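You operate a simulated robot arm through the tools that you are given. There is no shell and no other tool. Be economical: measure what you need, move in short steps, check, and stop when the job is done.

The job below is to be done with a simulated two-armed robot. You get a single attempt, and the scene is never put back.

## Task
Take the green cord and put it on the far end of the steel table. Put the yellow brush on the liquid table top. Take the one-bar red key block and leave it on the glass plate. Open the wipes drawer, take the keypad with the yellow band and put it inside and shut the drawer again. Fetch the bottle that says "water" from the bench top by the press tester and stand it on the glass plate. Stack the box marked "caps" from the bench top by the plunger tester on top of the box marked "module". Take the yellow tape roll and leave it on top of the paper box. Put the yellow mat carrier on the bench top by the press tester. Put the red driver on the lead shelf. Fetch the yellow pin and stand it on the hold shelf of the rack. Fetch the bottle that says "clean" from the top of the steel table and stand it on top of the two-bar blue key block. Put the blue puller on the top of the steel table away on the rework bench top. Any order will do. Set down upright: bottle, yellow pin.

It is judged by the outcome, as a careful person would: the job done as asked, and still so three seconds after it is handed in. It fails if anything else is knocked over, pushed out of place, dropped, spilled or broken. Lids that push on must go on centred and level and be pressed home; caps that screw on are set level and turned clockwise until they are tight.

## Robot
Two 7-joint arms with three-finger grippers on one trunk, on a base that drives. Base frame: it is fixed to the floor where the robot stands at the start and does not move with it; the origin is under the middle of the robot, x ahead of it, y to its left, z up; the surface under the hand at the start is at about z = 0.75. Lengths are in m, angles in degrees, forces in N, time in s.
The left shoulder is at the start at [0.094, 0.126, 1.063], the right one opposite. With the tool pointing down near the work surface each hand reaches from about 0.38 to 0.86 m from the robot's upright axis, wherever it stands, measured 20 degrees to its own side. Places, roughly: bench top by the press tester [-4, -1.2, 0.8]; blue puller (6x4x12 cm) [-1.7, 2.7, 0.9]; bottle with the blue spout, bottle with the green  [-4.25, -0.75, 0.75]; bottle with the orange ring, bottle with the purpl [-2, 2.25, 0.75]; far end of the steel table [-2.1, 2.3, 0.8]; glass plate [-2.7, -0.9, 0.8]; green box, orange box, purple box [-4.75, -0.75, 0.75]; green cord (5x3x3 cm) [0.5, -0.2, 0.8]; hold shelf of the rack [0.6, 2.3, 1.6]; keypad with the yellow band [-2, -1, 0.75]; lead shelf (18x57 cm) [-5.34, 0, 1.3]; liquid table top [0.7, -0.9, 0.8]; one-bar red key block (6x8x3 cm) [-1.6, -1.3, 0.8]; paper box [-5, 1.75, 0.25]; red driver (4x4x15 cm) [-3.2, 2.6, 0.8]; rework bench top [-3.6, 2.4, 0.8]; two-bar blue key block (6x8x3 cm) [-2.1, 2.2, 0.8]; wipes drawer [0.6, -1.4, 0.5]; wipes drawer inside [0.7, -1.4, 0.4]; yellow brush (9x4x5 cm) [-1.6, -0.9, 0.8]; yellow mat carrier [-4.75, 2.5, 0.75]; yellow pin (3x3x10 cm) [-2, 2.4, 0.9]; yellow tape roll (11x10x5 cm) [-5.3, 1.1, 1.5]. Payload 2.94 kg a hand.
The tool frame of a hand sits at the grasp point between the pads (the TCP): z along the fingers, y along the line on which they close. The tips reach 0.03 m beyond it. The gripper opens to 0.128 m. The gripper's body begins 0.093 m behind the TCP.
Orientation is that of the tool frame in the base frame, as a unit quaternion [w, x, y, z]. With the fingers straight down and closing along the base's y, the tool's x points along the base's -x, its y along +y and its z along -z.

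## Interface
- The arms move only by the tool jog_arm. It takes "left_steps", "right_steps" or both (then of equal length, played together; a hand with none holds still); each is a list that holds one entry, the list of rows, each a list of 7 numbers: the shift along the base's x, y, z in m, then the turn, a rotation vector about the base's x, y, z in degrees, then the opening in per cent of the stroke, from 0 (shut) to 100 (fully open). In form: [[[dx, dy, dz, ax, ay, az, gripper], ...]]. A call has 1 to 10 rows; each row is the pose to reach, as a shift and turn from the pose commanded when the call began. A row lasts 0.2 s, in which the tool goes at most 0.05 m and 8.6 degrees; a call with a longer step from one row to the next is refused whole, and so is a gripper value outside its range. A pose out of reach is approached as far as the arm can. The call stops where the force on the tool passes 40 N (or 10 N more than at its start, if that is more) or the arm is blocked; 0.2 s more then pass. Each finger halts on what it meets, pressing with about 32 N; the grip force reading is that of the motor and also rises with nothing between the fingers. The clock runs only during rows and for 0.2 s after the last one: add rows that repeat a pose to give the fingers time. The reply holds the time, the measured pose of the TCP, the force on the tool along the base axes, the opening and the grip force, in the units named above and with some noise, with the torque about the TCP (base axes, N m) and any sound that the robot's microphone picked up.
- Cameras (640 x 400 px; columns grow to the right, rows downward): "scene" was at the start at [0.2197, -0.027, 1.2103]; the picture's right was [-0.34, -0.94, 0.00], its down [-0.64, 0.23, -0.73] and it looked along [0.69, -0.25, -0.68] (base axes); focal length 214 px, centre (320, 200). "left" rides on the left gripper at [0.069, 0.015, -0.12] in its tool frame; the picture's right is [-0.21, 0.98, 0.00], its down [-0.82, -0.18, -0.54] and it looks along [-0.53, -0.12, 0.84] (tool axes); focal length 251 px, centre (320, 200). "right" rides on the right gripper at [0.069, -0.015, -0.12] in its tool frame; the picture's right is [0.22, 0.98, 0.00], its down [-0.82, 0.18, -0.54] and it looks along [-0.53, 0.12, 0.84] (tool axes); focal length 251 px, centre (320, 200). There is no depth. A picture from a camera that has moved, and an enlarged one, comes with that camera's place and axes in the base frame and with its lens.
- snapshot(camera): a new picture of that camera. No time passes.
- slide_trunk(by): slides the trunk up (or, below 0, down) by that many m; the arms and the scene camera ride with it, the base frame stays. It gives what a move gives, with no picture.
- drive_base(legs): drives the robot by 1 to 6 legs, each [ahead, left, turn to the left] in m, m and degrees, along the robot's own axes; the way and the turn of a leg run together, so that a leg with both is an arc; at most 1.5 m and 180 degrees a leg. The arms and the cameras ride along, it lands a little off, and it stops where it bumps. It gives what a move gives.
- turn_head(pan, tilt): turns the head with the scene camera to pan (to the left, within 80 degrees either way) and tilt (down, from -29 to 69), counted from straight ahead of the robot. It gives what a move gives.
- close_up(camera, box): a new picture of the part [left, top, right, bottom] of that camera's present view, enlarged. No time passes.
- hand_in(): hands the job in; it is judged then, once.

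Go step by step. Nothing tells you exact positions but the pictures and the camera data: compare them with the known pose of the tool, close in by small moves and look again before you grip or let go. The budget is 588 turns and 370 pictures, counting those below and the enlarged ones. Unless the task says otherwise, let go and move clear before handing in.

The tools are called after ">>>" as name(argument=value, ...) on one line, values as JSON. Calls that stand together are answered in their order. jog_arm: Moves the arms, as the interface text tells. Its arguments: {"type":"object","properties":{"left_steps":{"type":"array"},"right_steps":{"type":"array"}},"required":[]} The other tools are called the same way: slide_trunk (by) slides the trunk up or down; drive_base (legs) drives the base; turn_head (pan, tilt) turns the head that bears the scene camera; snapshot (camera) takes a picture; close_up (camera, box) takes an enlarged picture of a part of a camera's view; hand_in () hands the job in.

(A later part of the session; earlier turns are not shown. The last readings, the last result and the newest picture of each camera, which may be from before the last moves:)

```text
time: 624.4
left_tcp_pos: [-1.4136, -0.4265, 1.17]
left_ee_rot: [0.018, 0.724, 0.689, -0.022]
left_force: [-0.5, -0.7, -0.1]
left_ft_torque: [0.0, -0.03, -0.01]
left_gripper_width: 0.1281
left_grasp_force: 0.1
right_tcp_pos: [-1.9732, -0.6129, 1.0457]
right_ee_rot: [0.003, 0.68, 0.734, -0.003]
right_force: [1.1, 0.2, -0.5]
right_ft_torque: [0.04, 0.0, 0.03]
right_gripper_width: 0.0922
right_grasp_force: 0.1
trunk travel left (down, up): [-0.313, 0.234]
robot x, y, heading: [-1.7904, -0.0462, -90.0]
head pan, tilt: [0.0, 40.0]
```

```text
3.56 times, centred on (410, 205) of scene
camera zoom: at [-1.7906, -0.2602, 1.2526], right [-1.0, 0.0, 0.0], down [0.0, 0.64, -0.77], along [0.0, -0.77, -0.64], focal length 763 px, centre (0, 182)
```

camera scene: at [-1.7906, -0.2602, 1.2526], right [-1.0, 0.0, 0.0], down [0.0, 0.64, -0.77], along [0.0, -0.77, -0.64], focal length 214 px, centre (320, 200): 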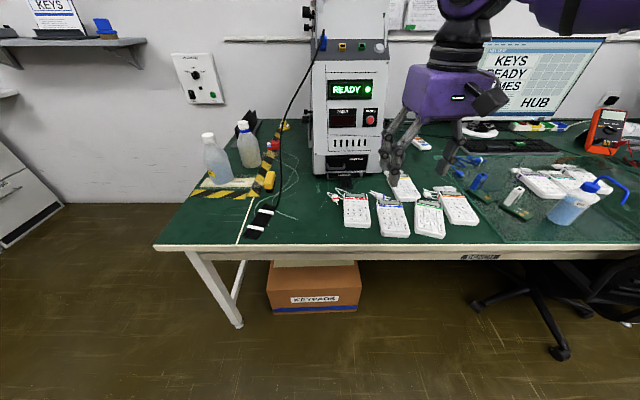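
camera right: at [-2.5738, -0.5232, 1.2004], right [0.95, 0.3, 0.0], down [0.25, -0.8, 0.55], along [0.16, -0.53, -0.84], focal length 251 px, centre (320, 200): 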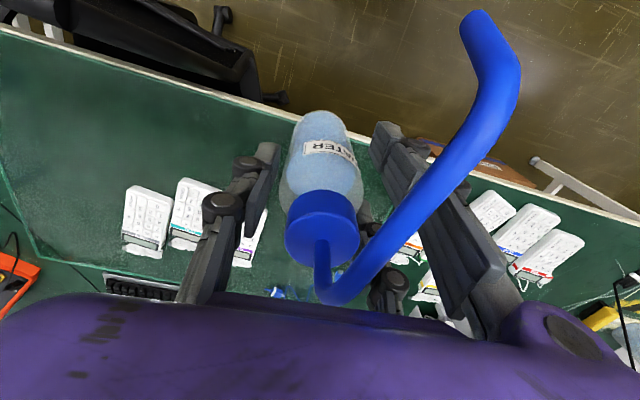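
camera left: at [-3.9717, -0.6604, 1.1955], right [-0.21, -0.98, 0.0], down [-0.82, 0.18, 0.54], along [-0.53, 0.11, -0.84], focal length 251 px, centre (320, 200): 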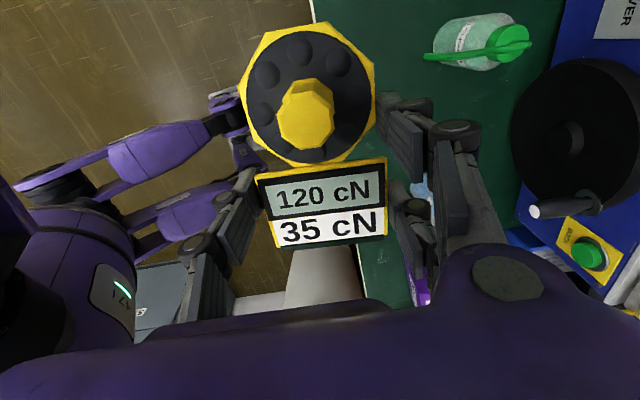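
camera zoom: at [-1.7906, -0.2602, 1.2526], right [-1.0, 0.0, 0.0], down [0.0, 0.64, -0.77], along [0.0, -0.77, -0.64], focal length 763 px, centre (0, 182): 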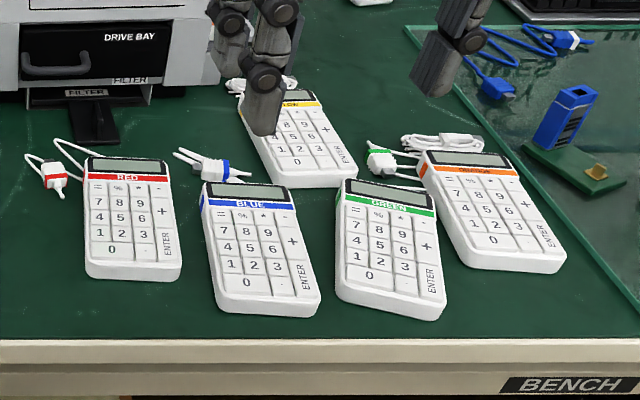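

The red key block is far back at about (-1.56, -1.285), the brush at (-1.57, -0.965). They're easier from the bench's end, so I'll drive around and look from there.

>>> drive_base(legs=[[-0.2, 0, 0], [0, 1.0, 0], [0, 0, -90]])

>>> turn_head(pan=40, tilt=35)

>>> snapshot(camera="scene")

```text
time: 638.4
left_tcp_pos: [-1.1825, -0.2219, 1.1699]
left_ee_rot: [-0.004, 0.999, -0.024, -0.028]
left_force: [-0.3, 0.3, 0.4]
left_ft_torque: [0.0, 0.03, -0.03]
left_gripper_width: 0.1281
left_grasp_force: 0.1
right_tcp_pos: [-1.3682, 0.3362, 1.0463]
right_ee_rot: [0.001, 0.999, 0.04, -0.006]
right_force: [-0.6, 0.2, 0.0]
right_ft_torque: [0.0, 0.04, -0.02]
right_gripper_width: 0.0922
right_grasp_force: 0.1
trunk travel left (down, up): [-0.313, 0.234]
robot x, y, heading: [-0.8008, 0.1504, -180.1]
head pan, tilt: [0.0, 40.0]
```

```text
time: 639.5
left_tcp_pos: [-1.1823, -0.2212, 1.1703]
left_ee_rot: [-0.004, 0.999, -0.024, -0.029]
left_force: [-0.2, -0.5, 0.1]
left_ft_torque: [0.0, -0.02, 0.0]
left_gripper_width: 0.1279
left_grasp_force: 0.1
right_tcp_pos: [-1.3689, 0.3374, 1.0463]
right_ee_rot: [0.002, 0.999, 0.04, -0.005]
right_force: [0.2, -0.2, 0.2]
right_ft_torque: [-0.04, 0.0, -0.02]
right_gripper_width: 0.0922
right_grasp_force: 0.0
trunk travel left (down, up): [-0.313, 0.234]
robot x, y, heading: [-0.8017, 0.1527, -179.7]
head pan, tilt: [40.0, 35.0]
```

```text
125 pictures are left
camera scene: at [-1.0016, 0.0996, 1.2602], right [-0.64, 0.77, 0.0], down [0.44, 0.37, -0.82], along [-0.63, -0.53, -0.57], focal length 214 px, centre (320, 200)
```

scene: 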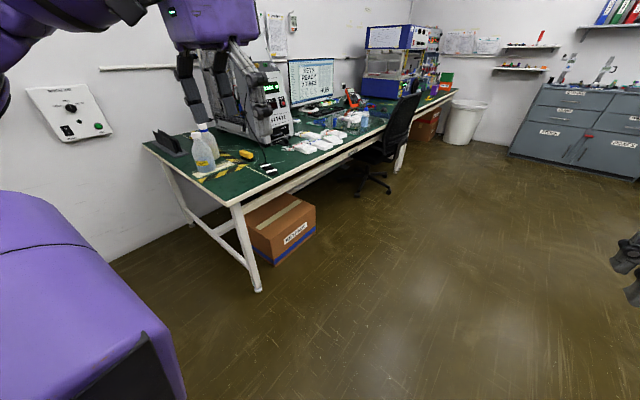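

>>> turn_head(pan=78, tilt=30)

>>> snapshot(camera="scene")

```text
time: 640.5
left_tcp_pos: [-1.1819, -0.2221, 1.1682]
left_ee_rot: [-0.004, 0.999, -0.024, -0.029]
left_force: [0.2, -0.4, -0.2]
left_ft_torque: [0.0, 0.02, 0.03]
left_gripper_width: 0.1279
left_grasp_force: 0.1
right_tcp_pos: [-1.368, 0.3368, 1.0464]
right_ee_rot: [0.0, 0.999, 0.039, -0.005]
right_force: [0.5, 0.8, -0.4]
right_ft_torque: [-0.03, 0.04, 0.04]
right_gripper_width: 0.0923
right_grasp_force: 0.0
trunk travel left (down, up): [-0.313, 0.234]
robot x, y, heading: [-0.8001, 0.1586, -179.9]
head pan, tilt: [78.0, 30.0]
```

```text
124 pictures are left
camera scene: at [-0.9529, 0.0677, 1.268], right [-0.98, 0.21, 0.0], down [0.1, 0.49, -0.87], along [-0.18, -0.85, -0.5], focal length 214 px, centre (320, 200)
```

scene: 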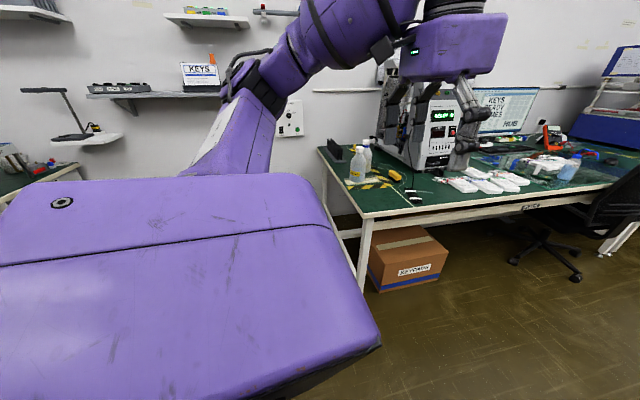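

The floor by the bench's end is free. I'll drive forward 0.2 and then left 1.2 to stand at its end.

>>> drive_base(legs=[[0.17, 0, 0], [0, 1.2, 0]])

>>> turn_head(pan=10, tilt=40)

>>> snapshot(camera="scene")

```text
time: 652.5
left_tcp_pos: [-1.3462, -1.4407, 1.1699]
left_ee_rot: [-0.003, 0.999, -0.023, -0.029]
left_force: [0.0, 0.1, -0.3]
left_ft_torque: [-0.04, -0.01, 0.04]
left_gripper_width: 0.1282
left_grasp_force: 0.1
right_tcp_pos: [-1.5331, -0.8824, 1.0466]
right_ee_rot: [0.001, 0.999, 0.039, -0.005]
right_force: [-0.2, 0.1, 0.5]
right_ft_torque: [-0.02, 0.03, -0.01]
right_gripper_width: 0.0926
right_grasp_force: 0.1
trunk travel left (down, up): [-0.313, 0.234]
robot x, y, heading: [-0.9627, -1.0627, -179.8]
head pan, tilt: [78.0, 30.0]
```

```text
time: 653.9
left_tcp_pos: [-1.3466, -1.4391, 1.1694]
left_ee_rot: [-0.003, 0.999, -0.024, -0.028]
left_force: [-0.3, 1.1, -0.1]
left_ft_torque: [-0.02, 0.01, 0.0]
left_gripper_width: 0.1279
left_grasp_force: 0.0
right_tcp_pos: [-1.5333, -0.8825, 1.0459]
right_ee_rot: [0.001, 0.999, 0.039, -0.005]
right_force: [-0.2, -1.3, 0.8]
right_ft_torque: [0.0, 0.02, 0.06]
right_gripper_width: 0.0921
right_grasp_force: 0.1
trunk travel left (down, up): [-0.313, 0.234]
robot x, y, heading: [-0.9639, -1.0644, -180.0]
head pan, tilt: [10.0, 40.0]
```

```text
123 pictures are left
camera scene: at [-1.1818, -1.0778, 1.2526], right [-0.17, 0.98, 0.0], down [0.63, 0.11, -0.77], along [-0.75, -0.13, -0.64], focal length 214 px, centre (320, 200)
```

scene: 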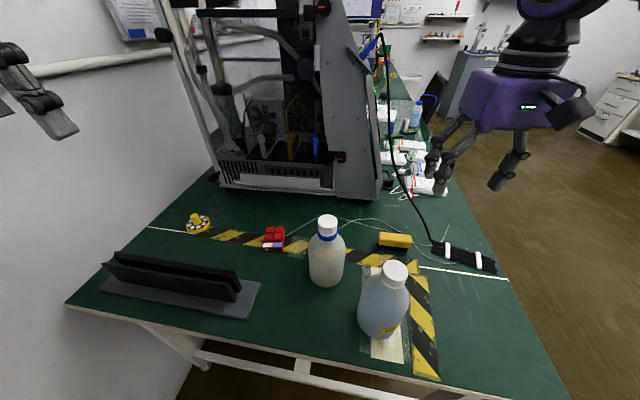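

>>> close_up(camera="scene", box=[220, 200, 440, 300])

```text
2.91 times, centred on (330, 250) of scene
camera zoom: at [-1.1818, -1.0778, 1.2526], right [-0.17, 0.98, 0.0], down [0.63, 0.11, -0.77], along [-0.75, -0.13, -0.64], focal length 624 px, centre (291, 54)
```

zoom: 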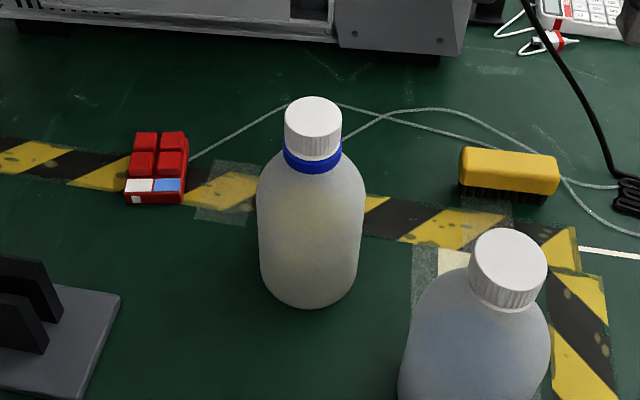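

One white bar – it's the right block, at about (-1.553, -1.277). Bring the left hand above it.

>>> jog_arm(left_steps=[[[-0.03, 0.025, -0.01, 0, -1, 1, 90], [-0.06, 0.05, -0.03, 0, -2, 2, 80], [-0.09, 0.075, -0.06, 0, -3.2, 2.7, 75], [-0.12, 0.1, -0.09, 0, -3.2, 2.7, 75], [-0.15, 0.125, -0.12, 0, -3.2, 2.7, 75], [-0.18, 0.145, -0.15, 0, -3.2, 2.7, 75], [-0.207, 0.163, -0.18, 0, -3.2, 2.7, 75], [-0.207, 0.163, -0.22, 0, -3.2, 2.7, 75]]])

>>> snapshot(camera="left")

```text
time: 655.7
left_tcp_pos: [-1.5535, -1.2798, 0.9503]
left_ee_rot: [-0.004, 1.0, 0.0, -0.001]
left_force: [0.9, 0.1, 0.1]
left_ft_torque: [0.01, 0.0, 0.01]
left_gripper_width: 0.0957
left_grasp_force: 0.1
left hand out of reach, approached as far as the arm can: row 1
right_tcp_pos: [-1.533, -0.8832, 1.0455]
right_ee_rot: [0.0, 0.999, 0.038, -0.005]
right_force: [-0.8, -0.7, 0.0]
right_ft_torque: [0.03, 0.0, -0.01]
right_gripper_width: 0.092
right_grasp_force: 0.1
trunk travel left (down, up): [-0.313, 0.234]
robot x, y, heading: [-0.9621, -1.0622, -180.2]
head pan, tilt: [10.0, 40.0]
```

```text
121 pictures are left
camera left: at [-1.4859, -1.2949, 1.0688], right [-0.22, -0.98, -0.01], down [-0.82, 0.18, 0.54], along [-0.53, 0.12, -0.84], focal length 251 px, centre (320, 200)
```

left: 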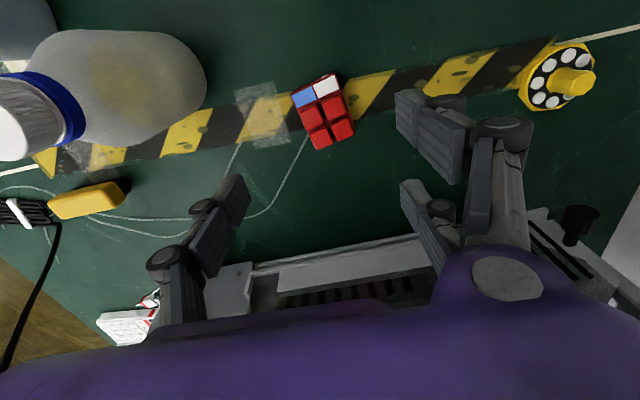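

>>> jog_arm(left_steps=[[[-0.003, -0.002, -0.045, 0, 0, 0, 75], [-0.003, -0.002, -0.09, 0, 0, 0, 72], [-0.003, -0.002, -0.13, 0, 0, 0, 70], [-0.003, -0.002, -0.155, 0, 0, 0, 70], [-0.003, -0.002, -0.164, 0, 0, 0, 70], [-0.003, -0.002, -0.164, 0, 0, 0, 40], [-0.003, -0.002, -0.164, 0, 0, 0, 10], [-0.003, -0.002, -0.164, 0, 0, 0, 0], [-0.003, -0.002, -0.164, 0, 0, 0, 0]]])

>>> snapshot(camera="left")

```text
time: 657.7
left_tcp_pos: [-1.5569, -1.2804, 0.7852]
left_ee_rot: [-0.003, 1.0, 0.0, -0.001]
left_force: [-1.9, -0.4, 3.8]
left_ft_torque: [0.11, 0.11, 0.06]
left_gripper_width: 0.0547
left_grasp_force: 32.3
right_tcp_pos: [-1.5325, -0.8821, 1.0471]
right_ee_rot: [0.001, 0.999, 0.04, -0.005]
right_force: [-1.2, -0.3, 0.0]
right_ft_torque: [-0.04, 0.04, 0.02]
right_gripper_width: 0.0923
right_grasp_force: 0.0
trunk travel left (down, up): [-0.313, 0.234]
robot x, y, heading: [-0.9662, -1.0624, -180.3]
head pan, tilt: [10.0, 40.0]
```

```text
120 pictures are left
camera left: at [-1.4893, -1.296, 0.9051], right [-0.21, -0.98, -0.01], down [-0.82, 0.18, 0.54], along [-0.53, 0.12, -0.84], focal length 251 px, centre (320, 200)
```

left: 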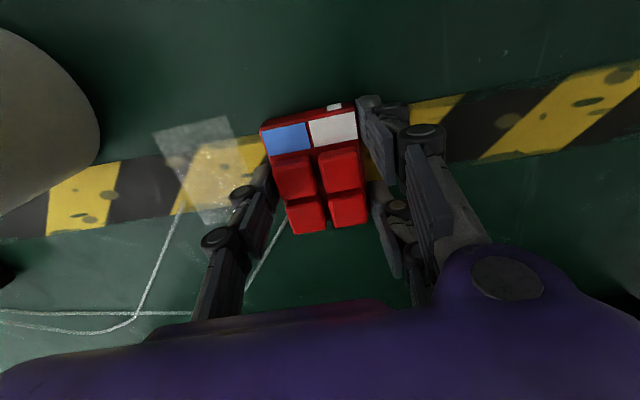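

Block gripped. Lift it, and shift the base slightly left so the right hand can reach the brush comfortably, turning it 86°.

>>> jog_arm(left_steps=[[[0, 0, 0.04, 0, 0, 0, 0], [0, 0, 0.085, 0, 0, 0, 0], [0, 0, 0.13, 0, 0, 0, 0], [0.01, -0.01, 0.17, 0, 0, 0, 0], [0.04, -0.02, 0.2, 0, 0, 0, 0], [0.07, -0.03, 0.23, 0, 0, 0, 0], [0.1, -0.04, 0.26, 0, 0, 0, 0], [0.13, -0.05, 0.28, 0, 0, 0, 0], [0.15, -0.06, 0.3, 0, 0, 0, 0]]])

>>> drive_base(legs=[[0, 0.1, 0]])

>>> jog_arm(right_steps=[[[-0.007, 0.004, 0, 0, 0, 8.6, 80], [-0.014, 0.008, 0, 0, 0, 17.2, 75], [-0.021, 0.012, 0, 0, 0, 25.8, 70], [-0.028, 0.016, 0, 0, 0, 34.4, 65], [-0.035, 0.02, 0, 0, 0, 43, 60], [-0.042, 0.025, 0, 0, 0, 51.6, 60], [-0.049, 0.03, 0, 0, 0, 60.2, 60], [-0.056, 0.035, 0, 0, 0, 68.8, 60], [-0.062, 0.04, -0.02, 0, 0, 77.4, 60], [-0.067, 0.044, -0.04, 0, 0, 85, 60]]])

>>> snapshot(camera="right")

```text
time: 659.7
left_tcp_pos: [-1.4057, -1.3416, 1.0873]
left_ee_rot: [-0.004, 1.0, 0.0, 0.0]
left_force: [1.1, -0.8, -1.3]
left_ft_torque: [0.02, 0.01, 0.01]
left_gripper_width: 0.055
left_grasp_force: 32.5
right_tcp_pos: [-1.533, -0.8825, 1.0473]
right_ee_rot: [0.0, 0.999, 0.04, -0.005]
right_force: [0.6, -0.3, 0.0]
right_ft_torque: [0.02, 0.0, 0.01]
right_gripper_width: 0.0922
right_grasp_force: 0.0
trunk travel left (down, up): [-0.313, 0.234]
robot x, y, heading: [-0.9623, -1.0648, -180.1]
head pan, tilt: [10.0, 40.0]
```

```text
time: 661.4
left_tcp_pos: [-1.4056, -1.4347, 1.0879]
left_ee_rot: [-0.001, 1.0, 0.0, 0.0]
left_force: [0.3, -0.4, 0.4]
left_ft_torque: [0.02, -0.01, 0.01]
left_gripper_width: 0.0548
left_grasp_force: 31.9
right_tcp_pos: [-1.5325, -0.9767, 1.045]
right_ee_rot: [0.004, 0.999, 0.039, -0.005]
right_force: [0.1, -0.6, 0.1]
right_ft_torque: [0.0, -0.01, 0.0]
right_gripper_width: 0.0919
right_grasp_force: 0.2
trunk travel left (down, up): [-0.313, 0.234]
robot x, y, heading: [-0.963, -1.1592, -180.0]
head pan, tilt: [10.0, 40.0]
stopped in leg 1: the robot was blocked; the commanded pose is now the measured one
```

```text
time: 663.6
left_tcp_pos: [-1.4061, -1.436, 1.0884]
left_ee_rot: [-0.001, 1.0, 0.0, -0.001]
left_force: [-0.4, 0.0, -0.6]
left_ft_torque: [-0.02, 0.01, -0.01]
left_gripper_width: 0.0549
left_grasp_force: 32.2
right_tcp_pos: [-1.6002, -0.9322, 1.0062]
right_ee_rot: [0.006, 0.709, 0.705, -0.004]
right_force: [-0.3, 0.5, 0.5]
right_ft_torque: [0.02, 0.02, 0.02]
right_gripper_width: 0.0767
right_grasp_force: 0.0
trunk travel left (down, up): [-0.313, 0.234]
robot x, y, heading: [-0.9665, -1.1639, -179.9]
head pan, tilt: [10.0, 40.0]
```

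```text
119 pictures are left
camera right: at [-1.6135, -0.8605, 1.1242], right [0.98, 0.21, 0.0], down [0.17, -0.81, 0.55], along [0.11, -0.54, -0.83], focal length 251 px, centre (320, 200)
```

right: 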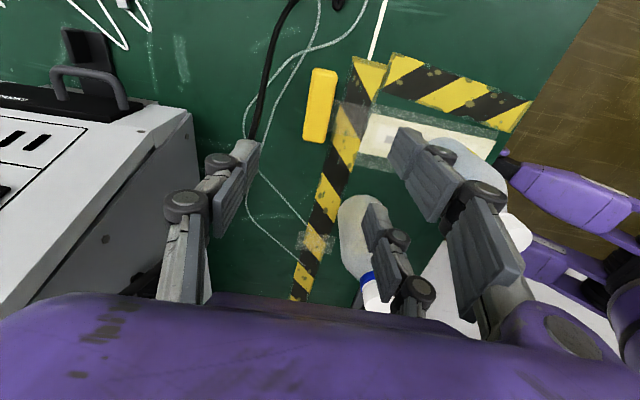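

Brush centred at (-1.599, -0.936). Descend and grip.

>>> jog_arm(right_steps=[[[0.001, -0.003, -0.045, 0, 0, 0, 52], [0.001, -0.003, -0.09, 0, 0, 0, 50], [0.001, -0.003, -0.135, 0, 0, 0, 48], [0.001, -0.003, -0.17, 0, 0, 0, 48]]])

>>> snapshot(camera="right")

```text
time: 664.6
left_tcp_pos: [-1.4065, -1.436, 1.0879]
left_ee_rot: [-0.002, 1.0, 0.0, 0.0]
left_force: [-0.5, 0.6, 0.1]
left_ft_torque: [0.02, 0.01, 0.02]
left_gripper_width: 0.0552
left_grasp_force: 32.0
right_tcp_pos: [-1.5975, -0.9353, 0.8341]
right_ee_rot: [0.006, 0.71, 0.704, -0.005]
right_force: [0.0, 0.9, 0.1]
right_ft_torque: [0.0, -0.01, 0.0]
right_gripper_width: 0.0614
right_grasp_force: 0.0
trunk travel left (down, up): [-0.313, 0.234]
robot x, y, heading: [-0.9652, -1.1661, -180.0]
head pan, tilt: [10.0, 40.0]
```

```text
118 pictures are left
camera right: at [-1.6113, -0.8637, 0.9526], right [0.98, 0.21, 0.0], down [0.17, -0.81, 0.55], along [0.11, -0.54, -0.83], focal length 251 px, centre (320, 200)
```

right: 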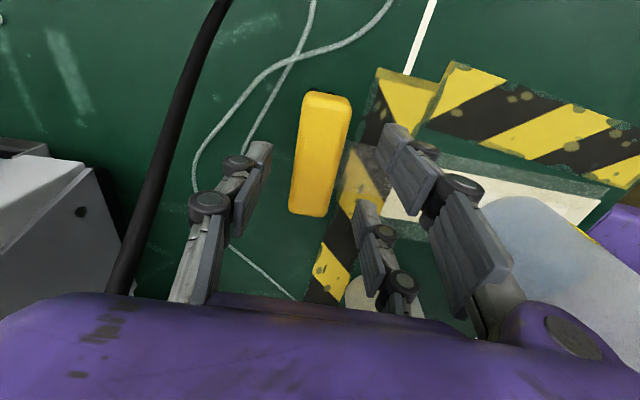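

>>> jog_arm(right_steps=[[[0, 0, -0.025, 0, 0, 0, 48], [0, 0, -0.042, 0, 0, 0, 48], [0, 0, -0.042, 0, 0, 0, 30], [0, 0, -0.042, 0, 0, 0, 10], [0, 0, -0.042, 0, 0, 0, 0], [0, 0, -0.042, 0, 0, 0, 0], [0, 0, -0.01, 0, 0, 0, 0], [0, 0, 0.03, 0, 0, 0, 0], [0, 0, 0.07, 0, 0, 0, 0], [0, 0, 0.11, 0, 0, 0, 0]]])

>>> jog_arm(right_steps=[[[0, 0, 0.045, 0, 0, 0, 0], [0, 0, 0.09, 0, 0, 0, 0], [0, 0, 0.135, 0, 0, 0, 0], [0.03, 0.01, 0.16, 0, 0, 0, 0], [0.06, 0.02, 0.18, 0, 0, 0, 0], [0.09, 0.03, 0.2, 0, 0, 0, 0]]])

>>> snapshot(camera="scene")

```text
time: 666.8
left_tcp_pos: [-1.4053, -1.4364, 1.0877]
left_ee_rot: [-0.001, 1.0, 0.0, -0.001]
left_force: [-0.7, -0.3, -0.7]
left_ft_torque: [0.02, 0.01, 0.0]
left_gripper_width: 0.055
left_grasp_force: 31.7
right_tcp_pos: [-1.5989, -0.936, 0.9457]
right_ee_rot: [0.005, 0.71, 0.704, -0.004]
right_force: [-0.4, 0.8, -0.9]
right_ft_torque: [0.01, 0.01, -0.01]
right_gripper_width: 0.0314
right_grasp_force: 32.1
right hand out of reach, approached as far as the arm can: row 2, 3, 4
trunk travel left (down, up): [-0.313, 0.234]
robot x, y, heading: [-0.9637, -1.1605, -179.8]
head pan, tilt: [10.0, 40.0]
```

```text
time: 668.2
left_tcp_pos: [-1.4044, -1.4365, 1.0886]
left_ee_rot: [-0.002, 1.0, 0.0, -0.001]
left_force: [0.2, 0.0, -0.4]
left_ft_torque: [0.0, -0.01, -0.02]
left_gripper_width: 0.055
left_grasp_force: 31.7
right_tcp_pos: [-1.5075, -0.9045, 1.1455]
right_ee_rot: [0.006, 0.71, 0.704, -0.004]
right_force: [-0.4, 0.2, -1.3]
right_ft_torque: [0.02, -0.03, 0.0]
right_gripper_width: 0.0312
right_grasp_force: 31.5
trunk travel left (down, up): [-0.313, 0.234]
robot x, y, heading: [-0.966, -1.1617, -180.2]
head pan, tilt: [10.0, 40.0]
```

```text
117 pictures are left
camera scene: at [-1.1813, -1.1714, 1.2527], right [-0.17, 0.98, 0.0], down [0.63, 0.11, -0.77], along [-0.75, -0.14, -0.64], focal length 214 px, centre (320, 200)
```

scene: 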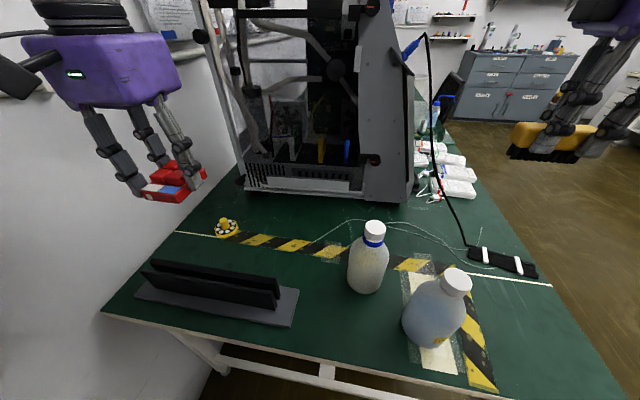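

Both block and brush are held and nothing else moved. Now drive to the glass plate.

>>> drive_base(legs=[[0, -1.3, 0], [0, 0, 90], [0, -1.3, 0], [0, -0.32, 0]])

>>> turn_head(pan=0, tilt=42)

>>> snapshot(camera="scene")

```text
time: 697.8
left_tcp_pos: [-2.3006, -0.3413, 1.0881]
left_ee_rot: [-0.003, 0.698, 0.716, -0.003]
left_force: [0.6, 0.1, -0.6]
left_ft_torque: [0.0, 0.01, -0.03]
left_gripper_width: 0.055
left_grasp_force: 32.0
right_tcp_pos: [-2.8278, -0.4588, 1.1462]
right_ee_rot: [0.006, -0.008, 1.0, 0.001]
right_force: [-0.3, 0.3, -0.3]
right_ft_torque: [0.02, -0.01, 0.0]
right_gripper_width: 0.0311
right_grasp_force: 31.8
trunk travel left (down, up): [-0.313, 0.234]
robot x, y, heading: [-2.5892, 0.0912, -88.5]
head pan, tilt: [10.0, 40.0]
```

```text
time: 698.5
left_tcp_pos: [-2.3016, -0.3416, 1.0873]
left_ee_rot: [-0.002, 0.698, 0.716, -0.002]
left_force: [0.0, -1.0, 0.0]
left_ft_torque: [-0.05, 0.01, -0.01]
left_gripper_width: 0.0551
left_grasp_force: 32.1
right_tcp_pos: [-2.8293, -0.4572, 1.1455]
right_ee_rot: [0.006, -0.009, 1.0, 0.001]
right_force: [0.1, -0.4, -1.3]
right_ft_torque: [-0.02, 0.02, 0.0]
right_gripper_width: 0.0311
right_grasp_force: 31.7
trunk travel left (down, up): [-0.313, 0.234]
robot x, y, heading: [-2.587, 0.0919, -88.3]
head pan, tilt: [0.0, 42.0]
```

```text
116 pictures are left
camera scene: at [-2.5843, -0.1222, 1.2497], right [-1.0, -0.03, 0.0], down [-0.02, 0.67, -0.74], along [0.02, -0.74, -0.67], focal length 214 px, centre (320, 200)
```

scene: 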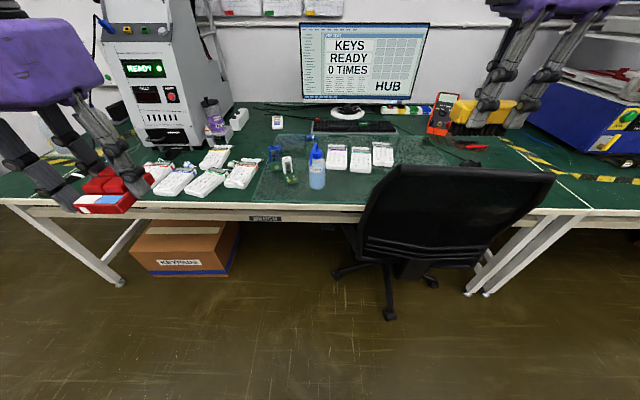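

>>> drive_base(legs=[[0.24, 0, -1.5]])

>>> jog_arm(left_steps=[[[-0.02, -0.03, -0.01, 0, 0, 0, 0], [-0.04, -0.06, -0.02, 0, 0, 0, 0], [-0.06, -0.09, -0.04, 0, 0, 0, 0], [-0.07, -0.12, -0.07, 0, 0, 0, 0], [-0.075, -0.135, -0.11, 0, 0, 0, 0], [-0.075, -0.135, -0.15, 0, 0, 0, 0]]])

>>> close_up(camera="scene", box=[140, 130, 360, 290])

>>> snapshot(camera="left")

```text
time: 700.3
left_tcp_pos: [-2.3108, -0.5925, 1.0875]
left_ee_rot: [-0.002, 0.708, 0.706, -0.003]
left_force: [-0.7, -0.3, 0.2]
left_ft_torque: [0.0, -0.01, -0.02]
left_gripper_width: 0.0551
left_grasp_force: 32.0
right_tcp_pos: [-2.842, -0.6939, 1.1476]
right_ee_rot: [0.005, 0.005, 1.0, 0.0]
right_force: [-1.3, 0.4, -0.4]
right_ft_torque: [0.02, 0.0, 0.03]
right_gripper_width: 0.0313
right_grasp_force: 32.2
trunk travel left (down, up): [-0.313, 0.234]
robot x, y, heading: [-2.5857, -0.1505, -90.3]
head pan, tilt: [0.0, 42.0]
```

```text
time: 701.7
left_tcp_pos: [-2.3848, -0.7291, 0.936]
left_ee_rot: [-0.003, 0.708, 0.706, -0.004]
left_force: [0.2, -0.5, -0.4]
left_ft_torque: [0.03, 0.0, -0.02]
left_gripper_width: 0.0554
left_grasp_force: 31.9
right_tcp_pos: [-2.8409, -0.6948, 1.146]
right_ee_rot: [0.006, 0.006, 1.0, 0.0]
right_force: [-0.6, -0.3, -1.2]
right_ft_torque: [0.02, 0.02, 0.02]
right_gripper_width: 0.0311
right_grasp_force: 31.5
trunk travel left (down, up): [-0.313, 0.234]
robot x, y, heading: [-2.5853, -0.1511, -90.1]
head pan, tilt: [0.0, 42.0]
```

```text
2.50 times, centred on (250, 210) of scene
camera zoom: at [-2.5875, -0.3656, 1.2496], right [-1.0, 0.0, 0.0], down [0.0, 0.67, -0.74], along [0.0, -0.74, -0.67], focal length 536 px, centre (495, 175)
```

zoom: 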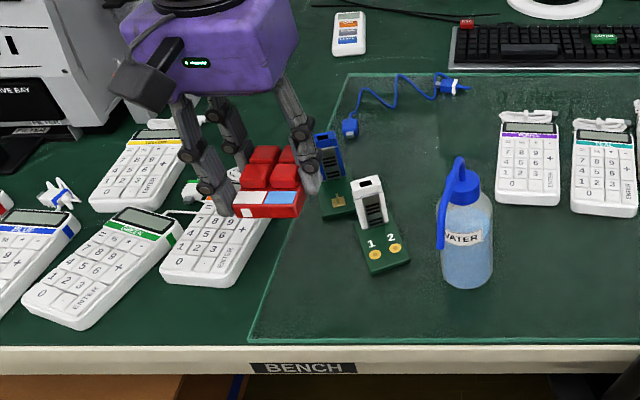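

```text
114 pictures are left
camera left: at [-2.3711, -0.6598, 1.0553], right [0.98, -0.22, -0.01], down [-0.18, -0.82, 0.54], along [-0.12, -0.53, -0.84], focal length 251 px, centre (320, 200)
```

left: 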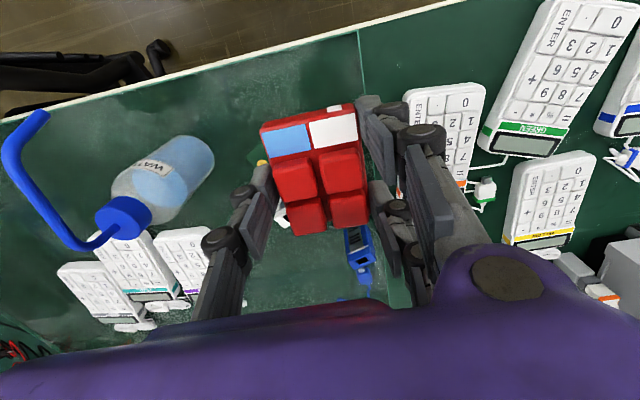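

Spot is clear. Lower the block onto the plate.

>>> jog_arm(left_steps=[[[0, 0.005, -0.045, 0, 0, 0, 0], [0, 0.005, -0.09, 0, 0, 0, 0], [0, 0.005, -0.125, 0, 0, 0, 0], [0, 0.005, -0.138, 0, 0, 0, 0], [0, 0.005, -0.143, 0, 0, 0, 0], [0, 0.005, -0.147, 0, 0, 0, 0]]])

```text
time: 703.1
left_tcp_pos: [-2.3857, -0.7232, 0.7929]
left_ee_rot: [0.0, 0.708, 0.706, -0.004]
left_force: [2.2, 1.3, 17.4]
left_ft_torque: [0.41, -0.28, -0.02]
left_gripper_width: 0.055
left_grasp_force: 32.2
right_tcp_pos: [-2.8419, -0.6919, 1.1466]
right_ee_rot: [0.005, 0.005, 1.0, 0.001]
right_force: [0.1, -0.6, -0.1]
right_ft_torque: [-0.02, -0.03, 0.0]
right_gripper_width: 0.0313
right_grasp_force: 32.3
trunk travel left (down, up): [-0.313, 0.234]
robot x, y, heading: [-2.5864, -0.1469, -90.3]
head pan, tilt: [0.0, 42.0]
```

>>> jog_arm(left_steps=[[[0, 0, 0.002, 0, 0, 0, 44], [0, 0, 0.002, 0, 0, 0, 50], [0, 0, 0.002, 0, 0, 0, 55], [0, 0, 0.03, 0, 0, 0, 55], [0, 0, 0.07, 0, 0, 0, 55], [0, 0, 0.11, 0, 0, 0, 60], [0, 0.01, 0.15, 0, 0, 0, 60], [0.03, 0.02, 0.18, 0, 0, 0, 60], [0.06, 0.03, 0.2, 0, 0, 0, 60]]])

>>> close_up(camera="scene", box=[120, 130, 360, 290])

>>> snapshot(camera="left")

```text
time: 705.1
left_tcp_pos: [-2.3253, -0.6927, 0.9901]
left_ee_rot: [-0.002, 0.708, 0.706, -0.004]
left_force: [0.1, 0.3, -0.4]
left_ft_torque: [0.02, 0.04, 0.01]
left_gripper_width: 0.0768
left_grasp_force: 0.1
right_tcp_pos: [-2.8413, -0.6934, 1.1464]
right_ee_rot: [0.006, 0.006, 1.0, -0.001]
right_force: [0.5, -0.1, -0.2]
right_ft_torque: [0.0, 0.02, 0.01]
right_gripper_width: 0.0311
right_grasp_force: 31.4
trunk travel left (down, up): [-0.313, 0.234]
robot x, y, heading: [-2.5866, -0.1535, -89.8]
head pan, tilt: [0.0, 42.0]
```

```text
2.50 times, centred on (240, 210) of scene
camera zoom: at [-2.5871, -0.3643, 1.2498], right [-1.0, 0.0, 0.0], down [0.0, 0.67, -0.74], along [0.0, -0.74, -0.67], focal length 536 px, centre (520, 175)
```

zoom: 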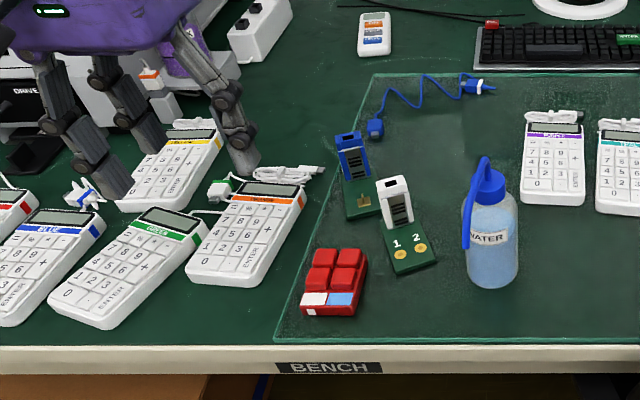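

```text
112 pictures are left
camera left: at [-2.3104, -0.6225, 1.1099], right [0.98, -0.22, -0.01], down [-0.18, -0.82, 0.54], along [-0.12, -0.53, -0.84], focal length 251 px, centre (320, 200)
```

left: 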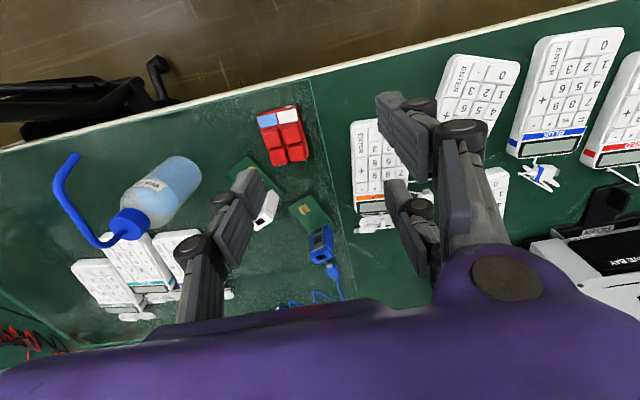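

The red key block is on the glass plate. Now the keypad with the yellow band: shift left and view it from above.

>>> drive_base(legs=[[0, 0.27, 0]])

>>> jog_arm(left_steps=[[[-0.01, -0.04, 0.01, 0, 0, 0, 80], [-0.02, -0.08, 0.01, 0, 0, 0, 80], [-0.04, -0.12, 0.01, 0, 0, 0, 80], [-0.05, -0.16, 0.01, 0, 0, 0, 80], [-0.05, -0.2, 0.01, 0, 0, 0, 80]]])

>>> snapshot(camera="left")

```text
time: 708.0
left_tcp_pos: [-2.054, -0.6939, 0.9902]
left_ee_rot: [-0.003, 0.708, 0.707, -0.003]
left_force: [-0.6, -0.6, 0.5]
left_ft_torque: [0.0, 0.04, -0.03]
left_gripper_width: 0.0769
left_grasp_force: 0.1
right_tcp_pos: [-2.5693, -0.6938, 1.1474]
right_ee_rot: [0.006, 0.006, 1.0, 0.001]
right_force: [-0.5, -0.3, 0.0]
right_ft_torque: [-0.02, 0.0, 0.0]
right_gripper_width: 0.0313
right_grasp_force: 31.9
trunk travel left (down, up): [-0.313, 0.234]
robot x, y, heading: [-2.3112, -0.1497, -90.5]
head pan, tilt: [0.0, 42.0]
```

```text
time: 709.2
left_tcp_pos: [-2.0897, -0.8125, 0.9997]
left_ee_rot: [-0.002, 0.709, 0.705, -0.002]
left_force: [0.6, -0.2, -0.7]
left_ft_torque: [0.03, 0.02, 0.02]
left_gripper_width: 0.1027
left_grasp_force: 0.1
left hand out of reach, approached as far as the arm can: row 3, 4, 5
right_tcp_pos: [-2.5685, -0.6947, 1.1455]
right_ee_rot: [0.005, 0.005, 1.0, 0.0]
right_force: [-0.2, 1.1, -1.1]
right_ft_torque: [0.01, 0.02, -0.02]
right_gripper_width: 0.0309
right_grasp_force: 32.0
trunk travel left (down, up): [-0.313, 0.234]
robot x, y, heading: [-2.3153, -0.1539, -90.2]
head pan, tilt: [0.0, 42.0]
```

```text
111 pictures are left
camera left: at [-2.0747, -0.7417, 1.1198], right [0.98, -0.22, -0.01], down [-0.18, -0.82, 0.54], along [-0.12, -0.53, -0.84], focal length 251 px, centre (320, 200)
```

left: 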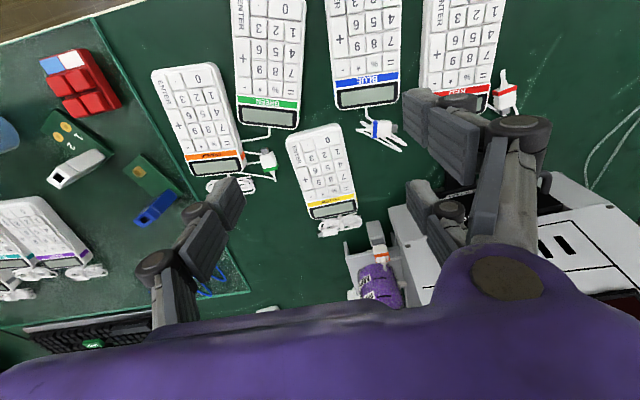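

The yellow-band keypad is centred at about (-2.11, -0.912) with room on both sides. Drive 0.13 m closer, then position above it.

>>> drive_base(legs=[[0.13, 0, 0]])

>>> jog_arm(left_steps=[[[-0.01, 0.01, -0.03, 0, 0, -3, 85], [-0.02, 0.02, -0.06, 0, 0, -6, 85], [-0.02, 0.03, -0.09, 0, 0, -8, 85]]])

>>> snapshot(camera="left")

```text
time: 710.5
left_tcp_pos: [-2.091, -0.9401, 1.0006]
left_ee_rot: [-0.002, 0.711, 0.703, -0.003]
left_force: [0.7, 0.2, -0.3]
left_ft_torque: [-0.01, -0.01, 0.0]
left_gripper_width: 0.1025
left_grasp_force: 0.2
right_tcp_pos: [-2.57, -0.8226, 1.1466]
right_ee_rot: [0.005, 0.006, 1.0, -0.001]
right_force: [0.3, -0.5, -1.2]
right_ft_torque: [0.02, 0.0, 0.04]
right_gripper_width: 0.0312
right_grasp_force: 31.7
trunk travel left (down, up): [-0.313, 0.234]
robot x, y, heading: [-2.3137, -0.2787, -90.3]
head pan, tilt: [0.0, 42.0]
```

```text
time: 711.3
left_tcp_pos: [-2.1098, -0.9124, 0.9118]
left_ee_rot: [-0.003, 0.758, 0.652, -0.003]
left_force: [0.1, 0.4, 0.4]
left_ft_torque: [0.04, 0.03, 0.02]
left_gripper_width: 0.1086
left_grasp_force: 0.0
right_tcp_pos: [-2.5705, -0.823, 1.1467]
right_ee_rot: [0.005, 0.006, 1.0, 0.0]
right_force: [0.0, 0.6, -0.4]
right_ft_torque: [0.0, -0.01, -0.04]
right_gripper_width: 0.0313
right_grasp_force: 31.9
trunk travel left (down, up): [-0.313, 0.234]
robot x, y, heading: [-2.3126, -0.2748, -90.1]
head pan, tilt: [0.0, 42.0]
```

```text
110 pictures are left
camera left: at [-2.0857, -0.8446, 1.031], right [0.93, -0.36, -0.01], down [-0.3, -0.78, 0.54], along [-0.2, -0.51, -0.84], focal length 251 px, centre (320, 200)
```

left: 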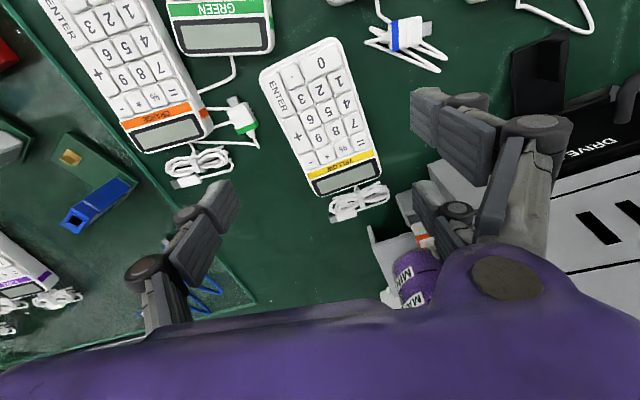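

It reads YELLOW. Straighten the yaw by 9° and descend.

>>> jog_arm(left_steps=[[[-0.001, 0, -0.03, 0, 0, 5, 86], [-0.001, 0, -0.07, 0, 0, 9, 86], [-0.001, 0, -0.1, 0, 0, 9, 86], [-0.001, 0, -0.12, 0, 0, 9, 86], [-0.001, 0, -0.128, 0, 0, 9, 86]]])

>>> snapshot(camera="left")

```text
time: 712.5
left_tcp_pos: [-2.1077, -0.9075, 0.811]
left_ee_rot: [-0.002, 0.705, 0.709, -0.004]
left_force: [0.4, -0.1, -0.8]
left_ft_torque: [0.01, 0.04, 0.0]
left_gripper_width: 0.11
left_grasp_force: 0.1
left hand out of reach, approached as far as the arm can: row 3, 4, 5
right_tcp_pos: [-2.5705, -0.8226, 1.1472]
right_ee_rot: [0.005, 0.007, 1.0, 0.0]
right_force: [0.5, -0.1, -0.4]
right_ft_torque: [-0.01, -0.01, -0.04]
right_gripper_width: 0.0315
right_grasp_force: 32.0
trunk travel left (down, up): [-0.313, 0.234]
robot x, y, heading: [-2.3147, -0.2756, -90.4]
head pan, tilt: [0.0, 42.0]
```

```text
109 pictures are left
camera left: at [-2.0941, -0.8368, 0.9315], right [0.98, -0.21, -0.01], down [-0.17, -0.82, 0.54], along [-0.12, -0.53, -0.84], focal length 251 px, centre (320, 200)
```

left: 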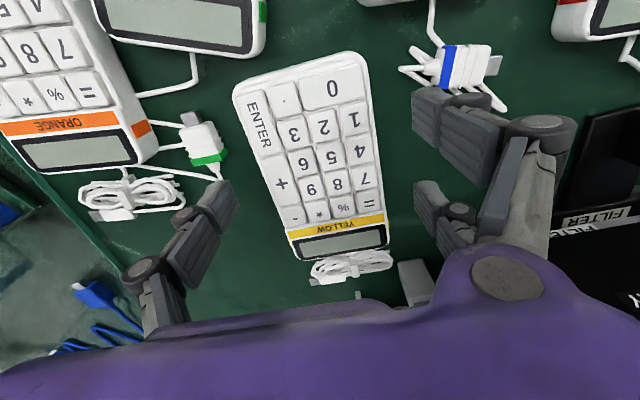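

The arm hits its limit just above; I'll raise slightly, lower the trunk 6 cm and then descend with a narrower opening to avoid the neighbouring plug.

>>> jog_arm(left_steps=[[[0, 0.005, 0.03, 0, 0, 0, 78], [-0.002, 0.01, 0.06, 0, 0, 0, 77]]])

>>> slide_trunk(by=-0.06)

>>> jog_arm(left_steps=[[[-0.001, -0.01, 0, 0, 0, 1, 77], [-0.001, -0.01, -0.01, 0, 0, 1, 77]]])

>>> close_up(camera="left", box=[160, 20, 460, 290])

```text
time: 713.1
left_tcp_pos: [-2.1103, -0.8968, 0.8728]
left_ee_rot: [-0.001, 0.704, 0.71, -0.003]
left_force: [0.2, 0.4, -0.1]
left_ft_torque: [0.02, 0.03, 0.01]
left_gripper_width: 0.0985
left_grasp_force: 0.0
right_tcp_pos: [-2.5708, -0.8224, 1.1463]
right_ee_rot: [0.005, 0.006, 1.0, 0.0]
right_force: [-0.9, -0.3, -0.4]
right_ft_torque: [-0.01, 0.01, -0.01]
right_gripper_width: 0.0313
right_grasp_force: 32.2
trunk travel left (down, up): [-0.313, 0.234]
robot x, y, heading: [-2.3139, -0.2795, -90.1]
head pan, tilt: [0.0, 42.0]
```

```text
time: 714.1
left_tcp_pos: [-2.1115, -0.8979, 0.8133]
left_ee_rot: [-0.001, 0.705, 0.709, -0.004]
left_force: [-0.3, 0.7, 0.4]
left_ft_torque: [-0.02, 0.03, -0.03]
left_gripper_width: 0.0984
left_grasp_force: 0.1
right_tcp_pos: [-2.5699, -0.8225, 1.087]
right_ee_rot: [0.005, 0.006, 1.0, 0.0]
right_force: [0.5, 0.5, -0.4]
right_ft_torque: [-0.03, -0.01, 0.02]
right_gripper_width: 0.0314
right_grasp_force: 31.7
trunk travel left (down, up): [-0.253, 0.294]
robot x, y, heading: [-2.3156, -0.2804, -90.1]
head pan, tilt: [0.0, 42.0]
```

```text
time: 714.7
left_tcp_pos: [-2.1102, -0.9075, 0.8043]
left_ee_rot: [-0.002, 0.698, 0.716, -0.003]
left_force: [0.1, 0.6, 0.2]
left_ft_torque: [0.01, 0.01, 0.01]
left_gripper_width: 0.0984
left_grasp_force: 0.1
right_tcp_pos: [-2.5704, -0.8229, 1.0863]
right_ee_rot: [0.005, 0.008, 1.0, 0.0]
right_force: [0.0, 0.1, 0.0]
right_ft_torque: [-0.02, 0.02, 0.0]
right_gripper_width: 0.0309
right_grasp_force: 32.2
trunk travel left (down, up): [-0.253, 0.294]
robot x, y, heading: [-2.3159, -0.2808, -90.0]
head pan, tilt: [0.0, 42.0]
```

```text
1.48 times, centred on (310, 155) of left
camera zoom: at [-2.0985, -0.8376, 0.9231], right [0.98, -0.19, -0.01], down [-0.16, -0.82, 0.54], along [-0.11, -0.53, -0.84], focal length 372 px, centre (335, 267)
```

zoom: 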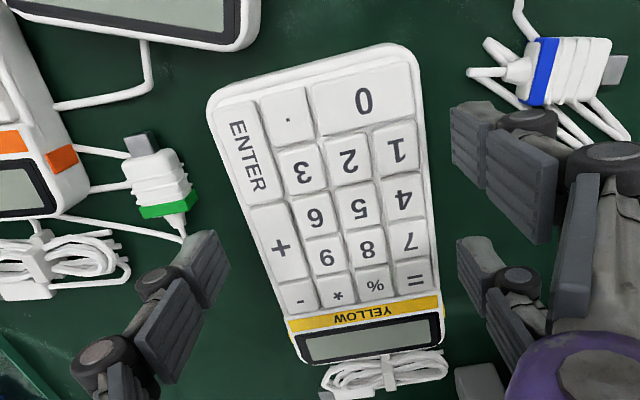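

>>> jog_arm(left_steps=[[[0.002, 0, -0.012, 0, 0, 0, 77], [0.002, 0, -0.02, 0, 0, 0, 77], [0.002, 0, -0.02, 0, 0, 0, 65], [0.001, 0, -0.02, 0, 0, 0, 50], [0, 0, -0.02, 0, 0, 0, 20], [0, 0, -0.02, 0, 0, 0, 0], [0, 0, -0.02, 0, 0, 0, 0]]])

>>> close_up(camera="left", box=[160, 20, 460, 290])

```text
time: 716.3
left_tcp_pos: [-2.1113, -0.9073, 0.7837]
left_ee_rot: [-0.002, 0.698, 0.716, -0.002]
left_force: [9.7, 0.2, 9.2]
left_ft_torque: [0.66, -0.28, -0.47]
left_gripper_width: 0.0834
left_grasp_force: 32.4
right_tcp_pos: [-2.5701, -0.8225, 1.0873]
right_ee_rot: [0.005, 0.006, 1.0, 0.001]
right_force: [0.4, 0.9, -1.4]
right_ft_torque: [0.02, 0.04, 0.0]
right_gripper_width: 0.0309
right_grasp_force: 32.2
trunk travel left (down, up): [-0.253, 0.294]
robot x, y, heading: [-2.3149, -0.2815, -90.2]
head pan, tilt: [0.0, 42.0]
```

```text
1.48 times, centred on (310, 155) of left
camera zoom: at [-2.0976, -0.8372, 0.9028], right [0.98, -0.19, -0.01], down [-0.16, -0.82, 0.54], along [-0.11, -0.53, -0.84], focal length 372 px, centre (335, 267)
```

zoom: 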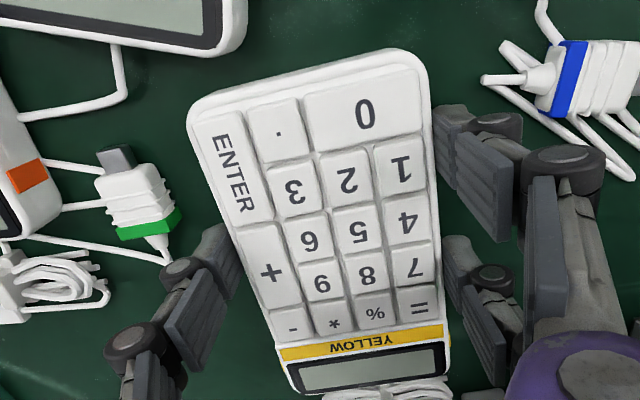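

Gripped. Lift carefully and check that no other cable comes along.

>>> jog_arm(left_steps=[[[0, 0, 0.02, 0, 0, 0, 0], [0, 0.005, 0.05, 0, 0, 0, 0], [0, 0.01, 0.09, 0, 0, 0, 0], [0, 0.03, 0.12, 0, 0, 0, 0], [0, 0.06, 0.15, 0, 0, 0, 0], [0, 0.09, 0.18, 0, 0, 0, 0], [0, 0.12, 0.21, 0, 0, 0, 0]]])

>>> snapshot(camera="left")

>>> snapshot(camera="scene")

```text
time: 717.9
left_tcp_pos: [-2.111, -0.7853, 0.993]
left_ee_rot: [-0.001, 0.698, 0.716, -0.002]
left_force: [-0.1, 0.9, -1.7]
left_ft_torque: [0.02, 0.02, -0.05]
left_gripper_width: 0.0834
left_grasp_force: 32.3
right_tcp_pos: [-2.5689, -0.8214, 1.0876]
right_ee_rot: [0.005, 0.008, 1.0, 0.0]
right_force: [-0.9, 0.6, -1.0]
right_ft_torque: [-0.01, 0.03, -0.01]
right_gripper_width: 0.0311
right_grasp_force: 32.1
trunk travel left (down, up): [-0.253, 0.294]
robot x, y, heading: [-2.3192, -0.2821, -90.3]
head pan, tilt: [0.0, 42.0]
```

```text
106 pictures are left
camera left: at [-2.0993, -0.7153, 1.1121], right [0.98, -0.19, -0.01], down [-0.16, -0.83, 0.54], along [-0.11, -0.53, -0.84], focal length 251 px, centre (320, 200)
```

left: 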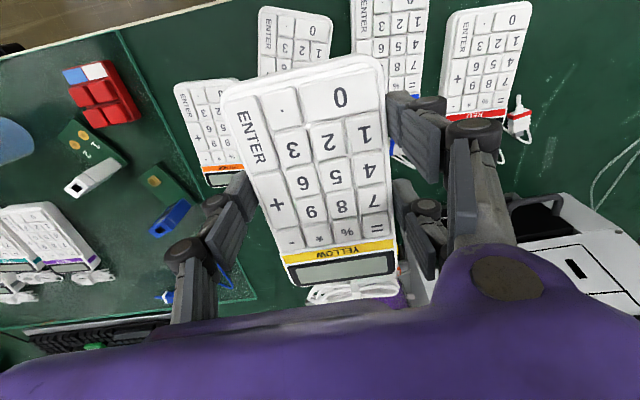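

```text
105 pictures are left
camera scene: at [-2.3163, -0.5094, 1.1899], right [-1.0, 0.0, 0.0], down [0.0, 0.67, -0.74], along [0.0, -0.74, -0.67], focal length 214 px, centre (320, 200)
```

scene: 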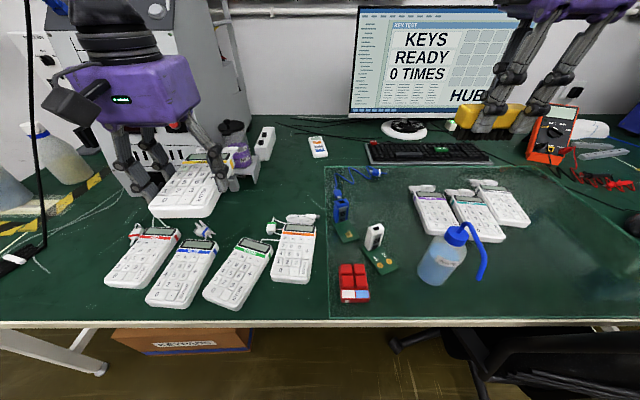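

Both items are secured and everything else is in place. Drive to the liquids table: back up, turn to +x, and go.

>>> drive_base(legs=[[-0.45, 0, 0], [0, 0, 90], [1.3, 0, 0], [0.9, 0, 0], [0, -0.95, 0]])

>>> turn_head(pan=-15, tilt=38)

>>> snapshot(camera="scene")

```text
time: 743.5
left_tcp_pos: [0.3974, -0.5857, 0.9924]
left_ee_rot: [0.001, -0.025, 1.0, -0.004]
left_force: [-0.1, -0.8, -2.1]
left_ft_torque: [-0.02, 0.02, 0.0]
left_gripper_width: 0.0835
left_grasp_force: 31.9
right_tcp_pos: [0.4444, -1.0427, 1.0877]
right_ee_rot: [-0.003, 0.711, -0.703, -0.005]
right_force: [-0.4, 0.0, -1.1]
right_ft_torque: [0.01, -0.01, -0.03]
right_gripper_width: 0.031
right_grasp_force: 32.1
trunk travel left (down, up): [-0.253, 0.294]
robot x, y, heading: [-0.1056, -0.801, 1.3]
head pan, tilt: [0.0, 42.0]
```

```text
time: 744.2
left_tcp_pos: [0.3975, -0.5845, 0.9914]
left_ee_rot: [0.0, -0.025, 1.0, -0.003]
left_force: [0.3, 0.0, -1.8]
left_ft_torque: [-0.02, 0.03, -0.01]
left_gripper_width: 0.0835
left_grasp_force: 31.9
right_tcp_pos: [0.4439, -1.0426, 1.0855]
right_ee_rot: [-0.003, 0.711, -0.703, -0.004]
right_force: [-0.3, -0.4, -0.1]
right_ft_torque: [0.01, 0.03, 0.0]
right_gripper_width: 0.0312
right_grasp_force: 32.2
trunk travel left (down, up): [-0.253, 0.294]
robot x, y, heading: [-0.1037, -0.7999, 1.4]
head pan, tilt: [-15.0, 38.0]
```

```text
104 pictures are left
camera scene: at [0.1261, -0.8176, 1.1956], right [-0.24, -0.97, 0.0], down [-0.6, 0.15, -0.79], along [0.77, -0.19, -0.62], focal length 214 px, centre (320, 200)
```

scene: 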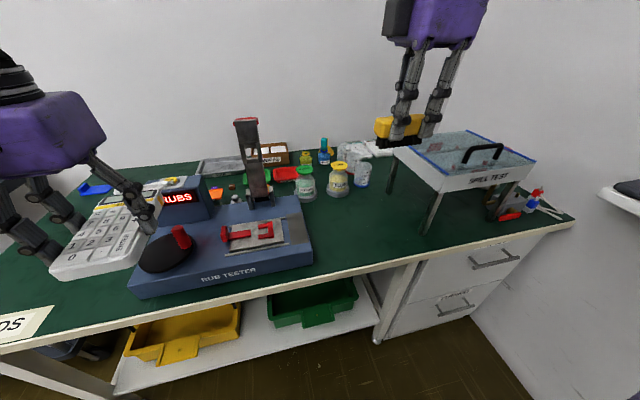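

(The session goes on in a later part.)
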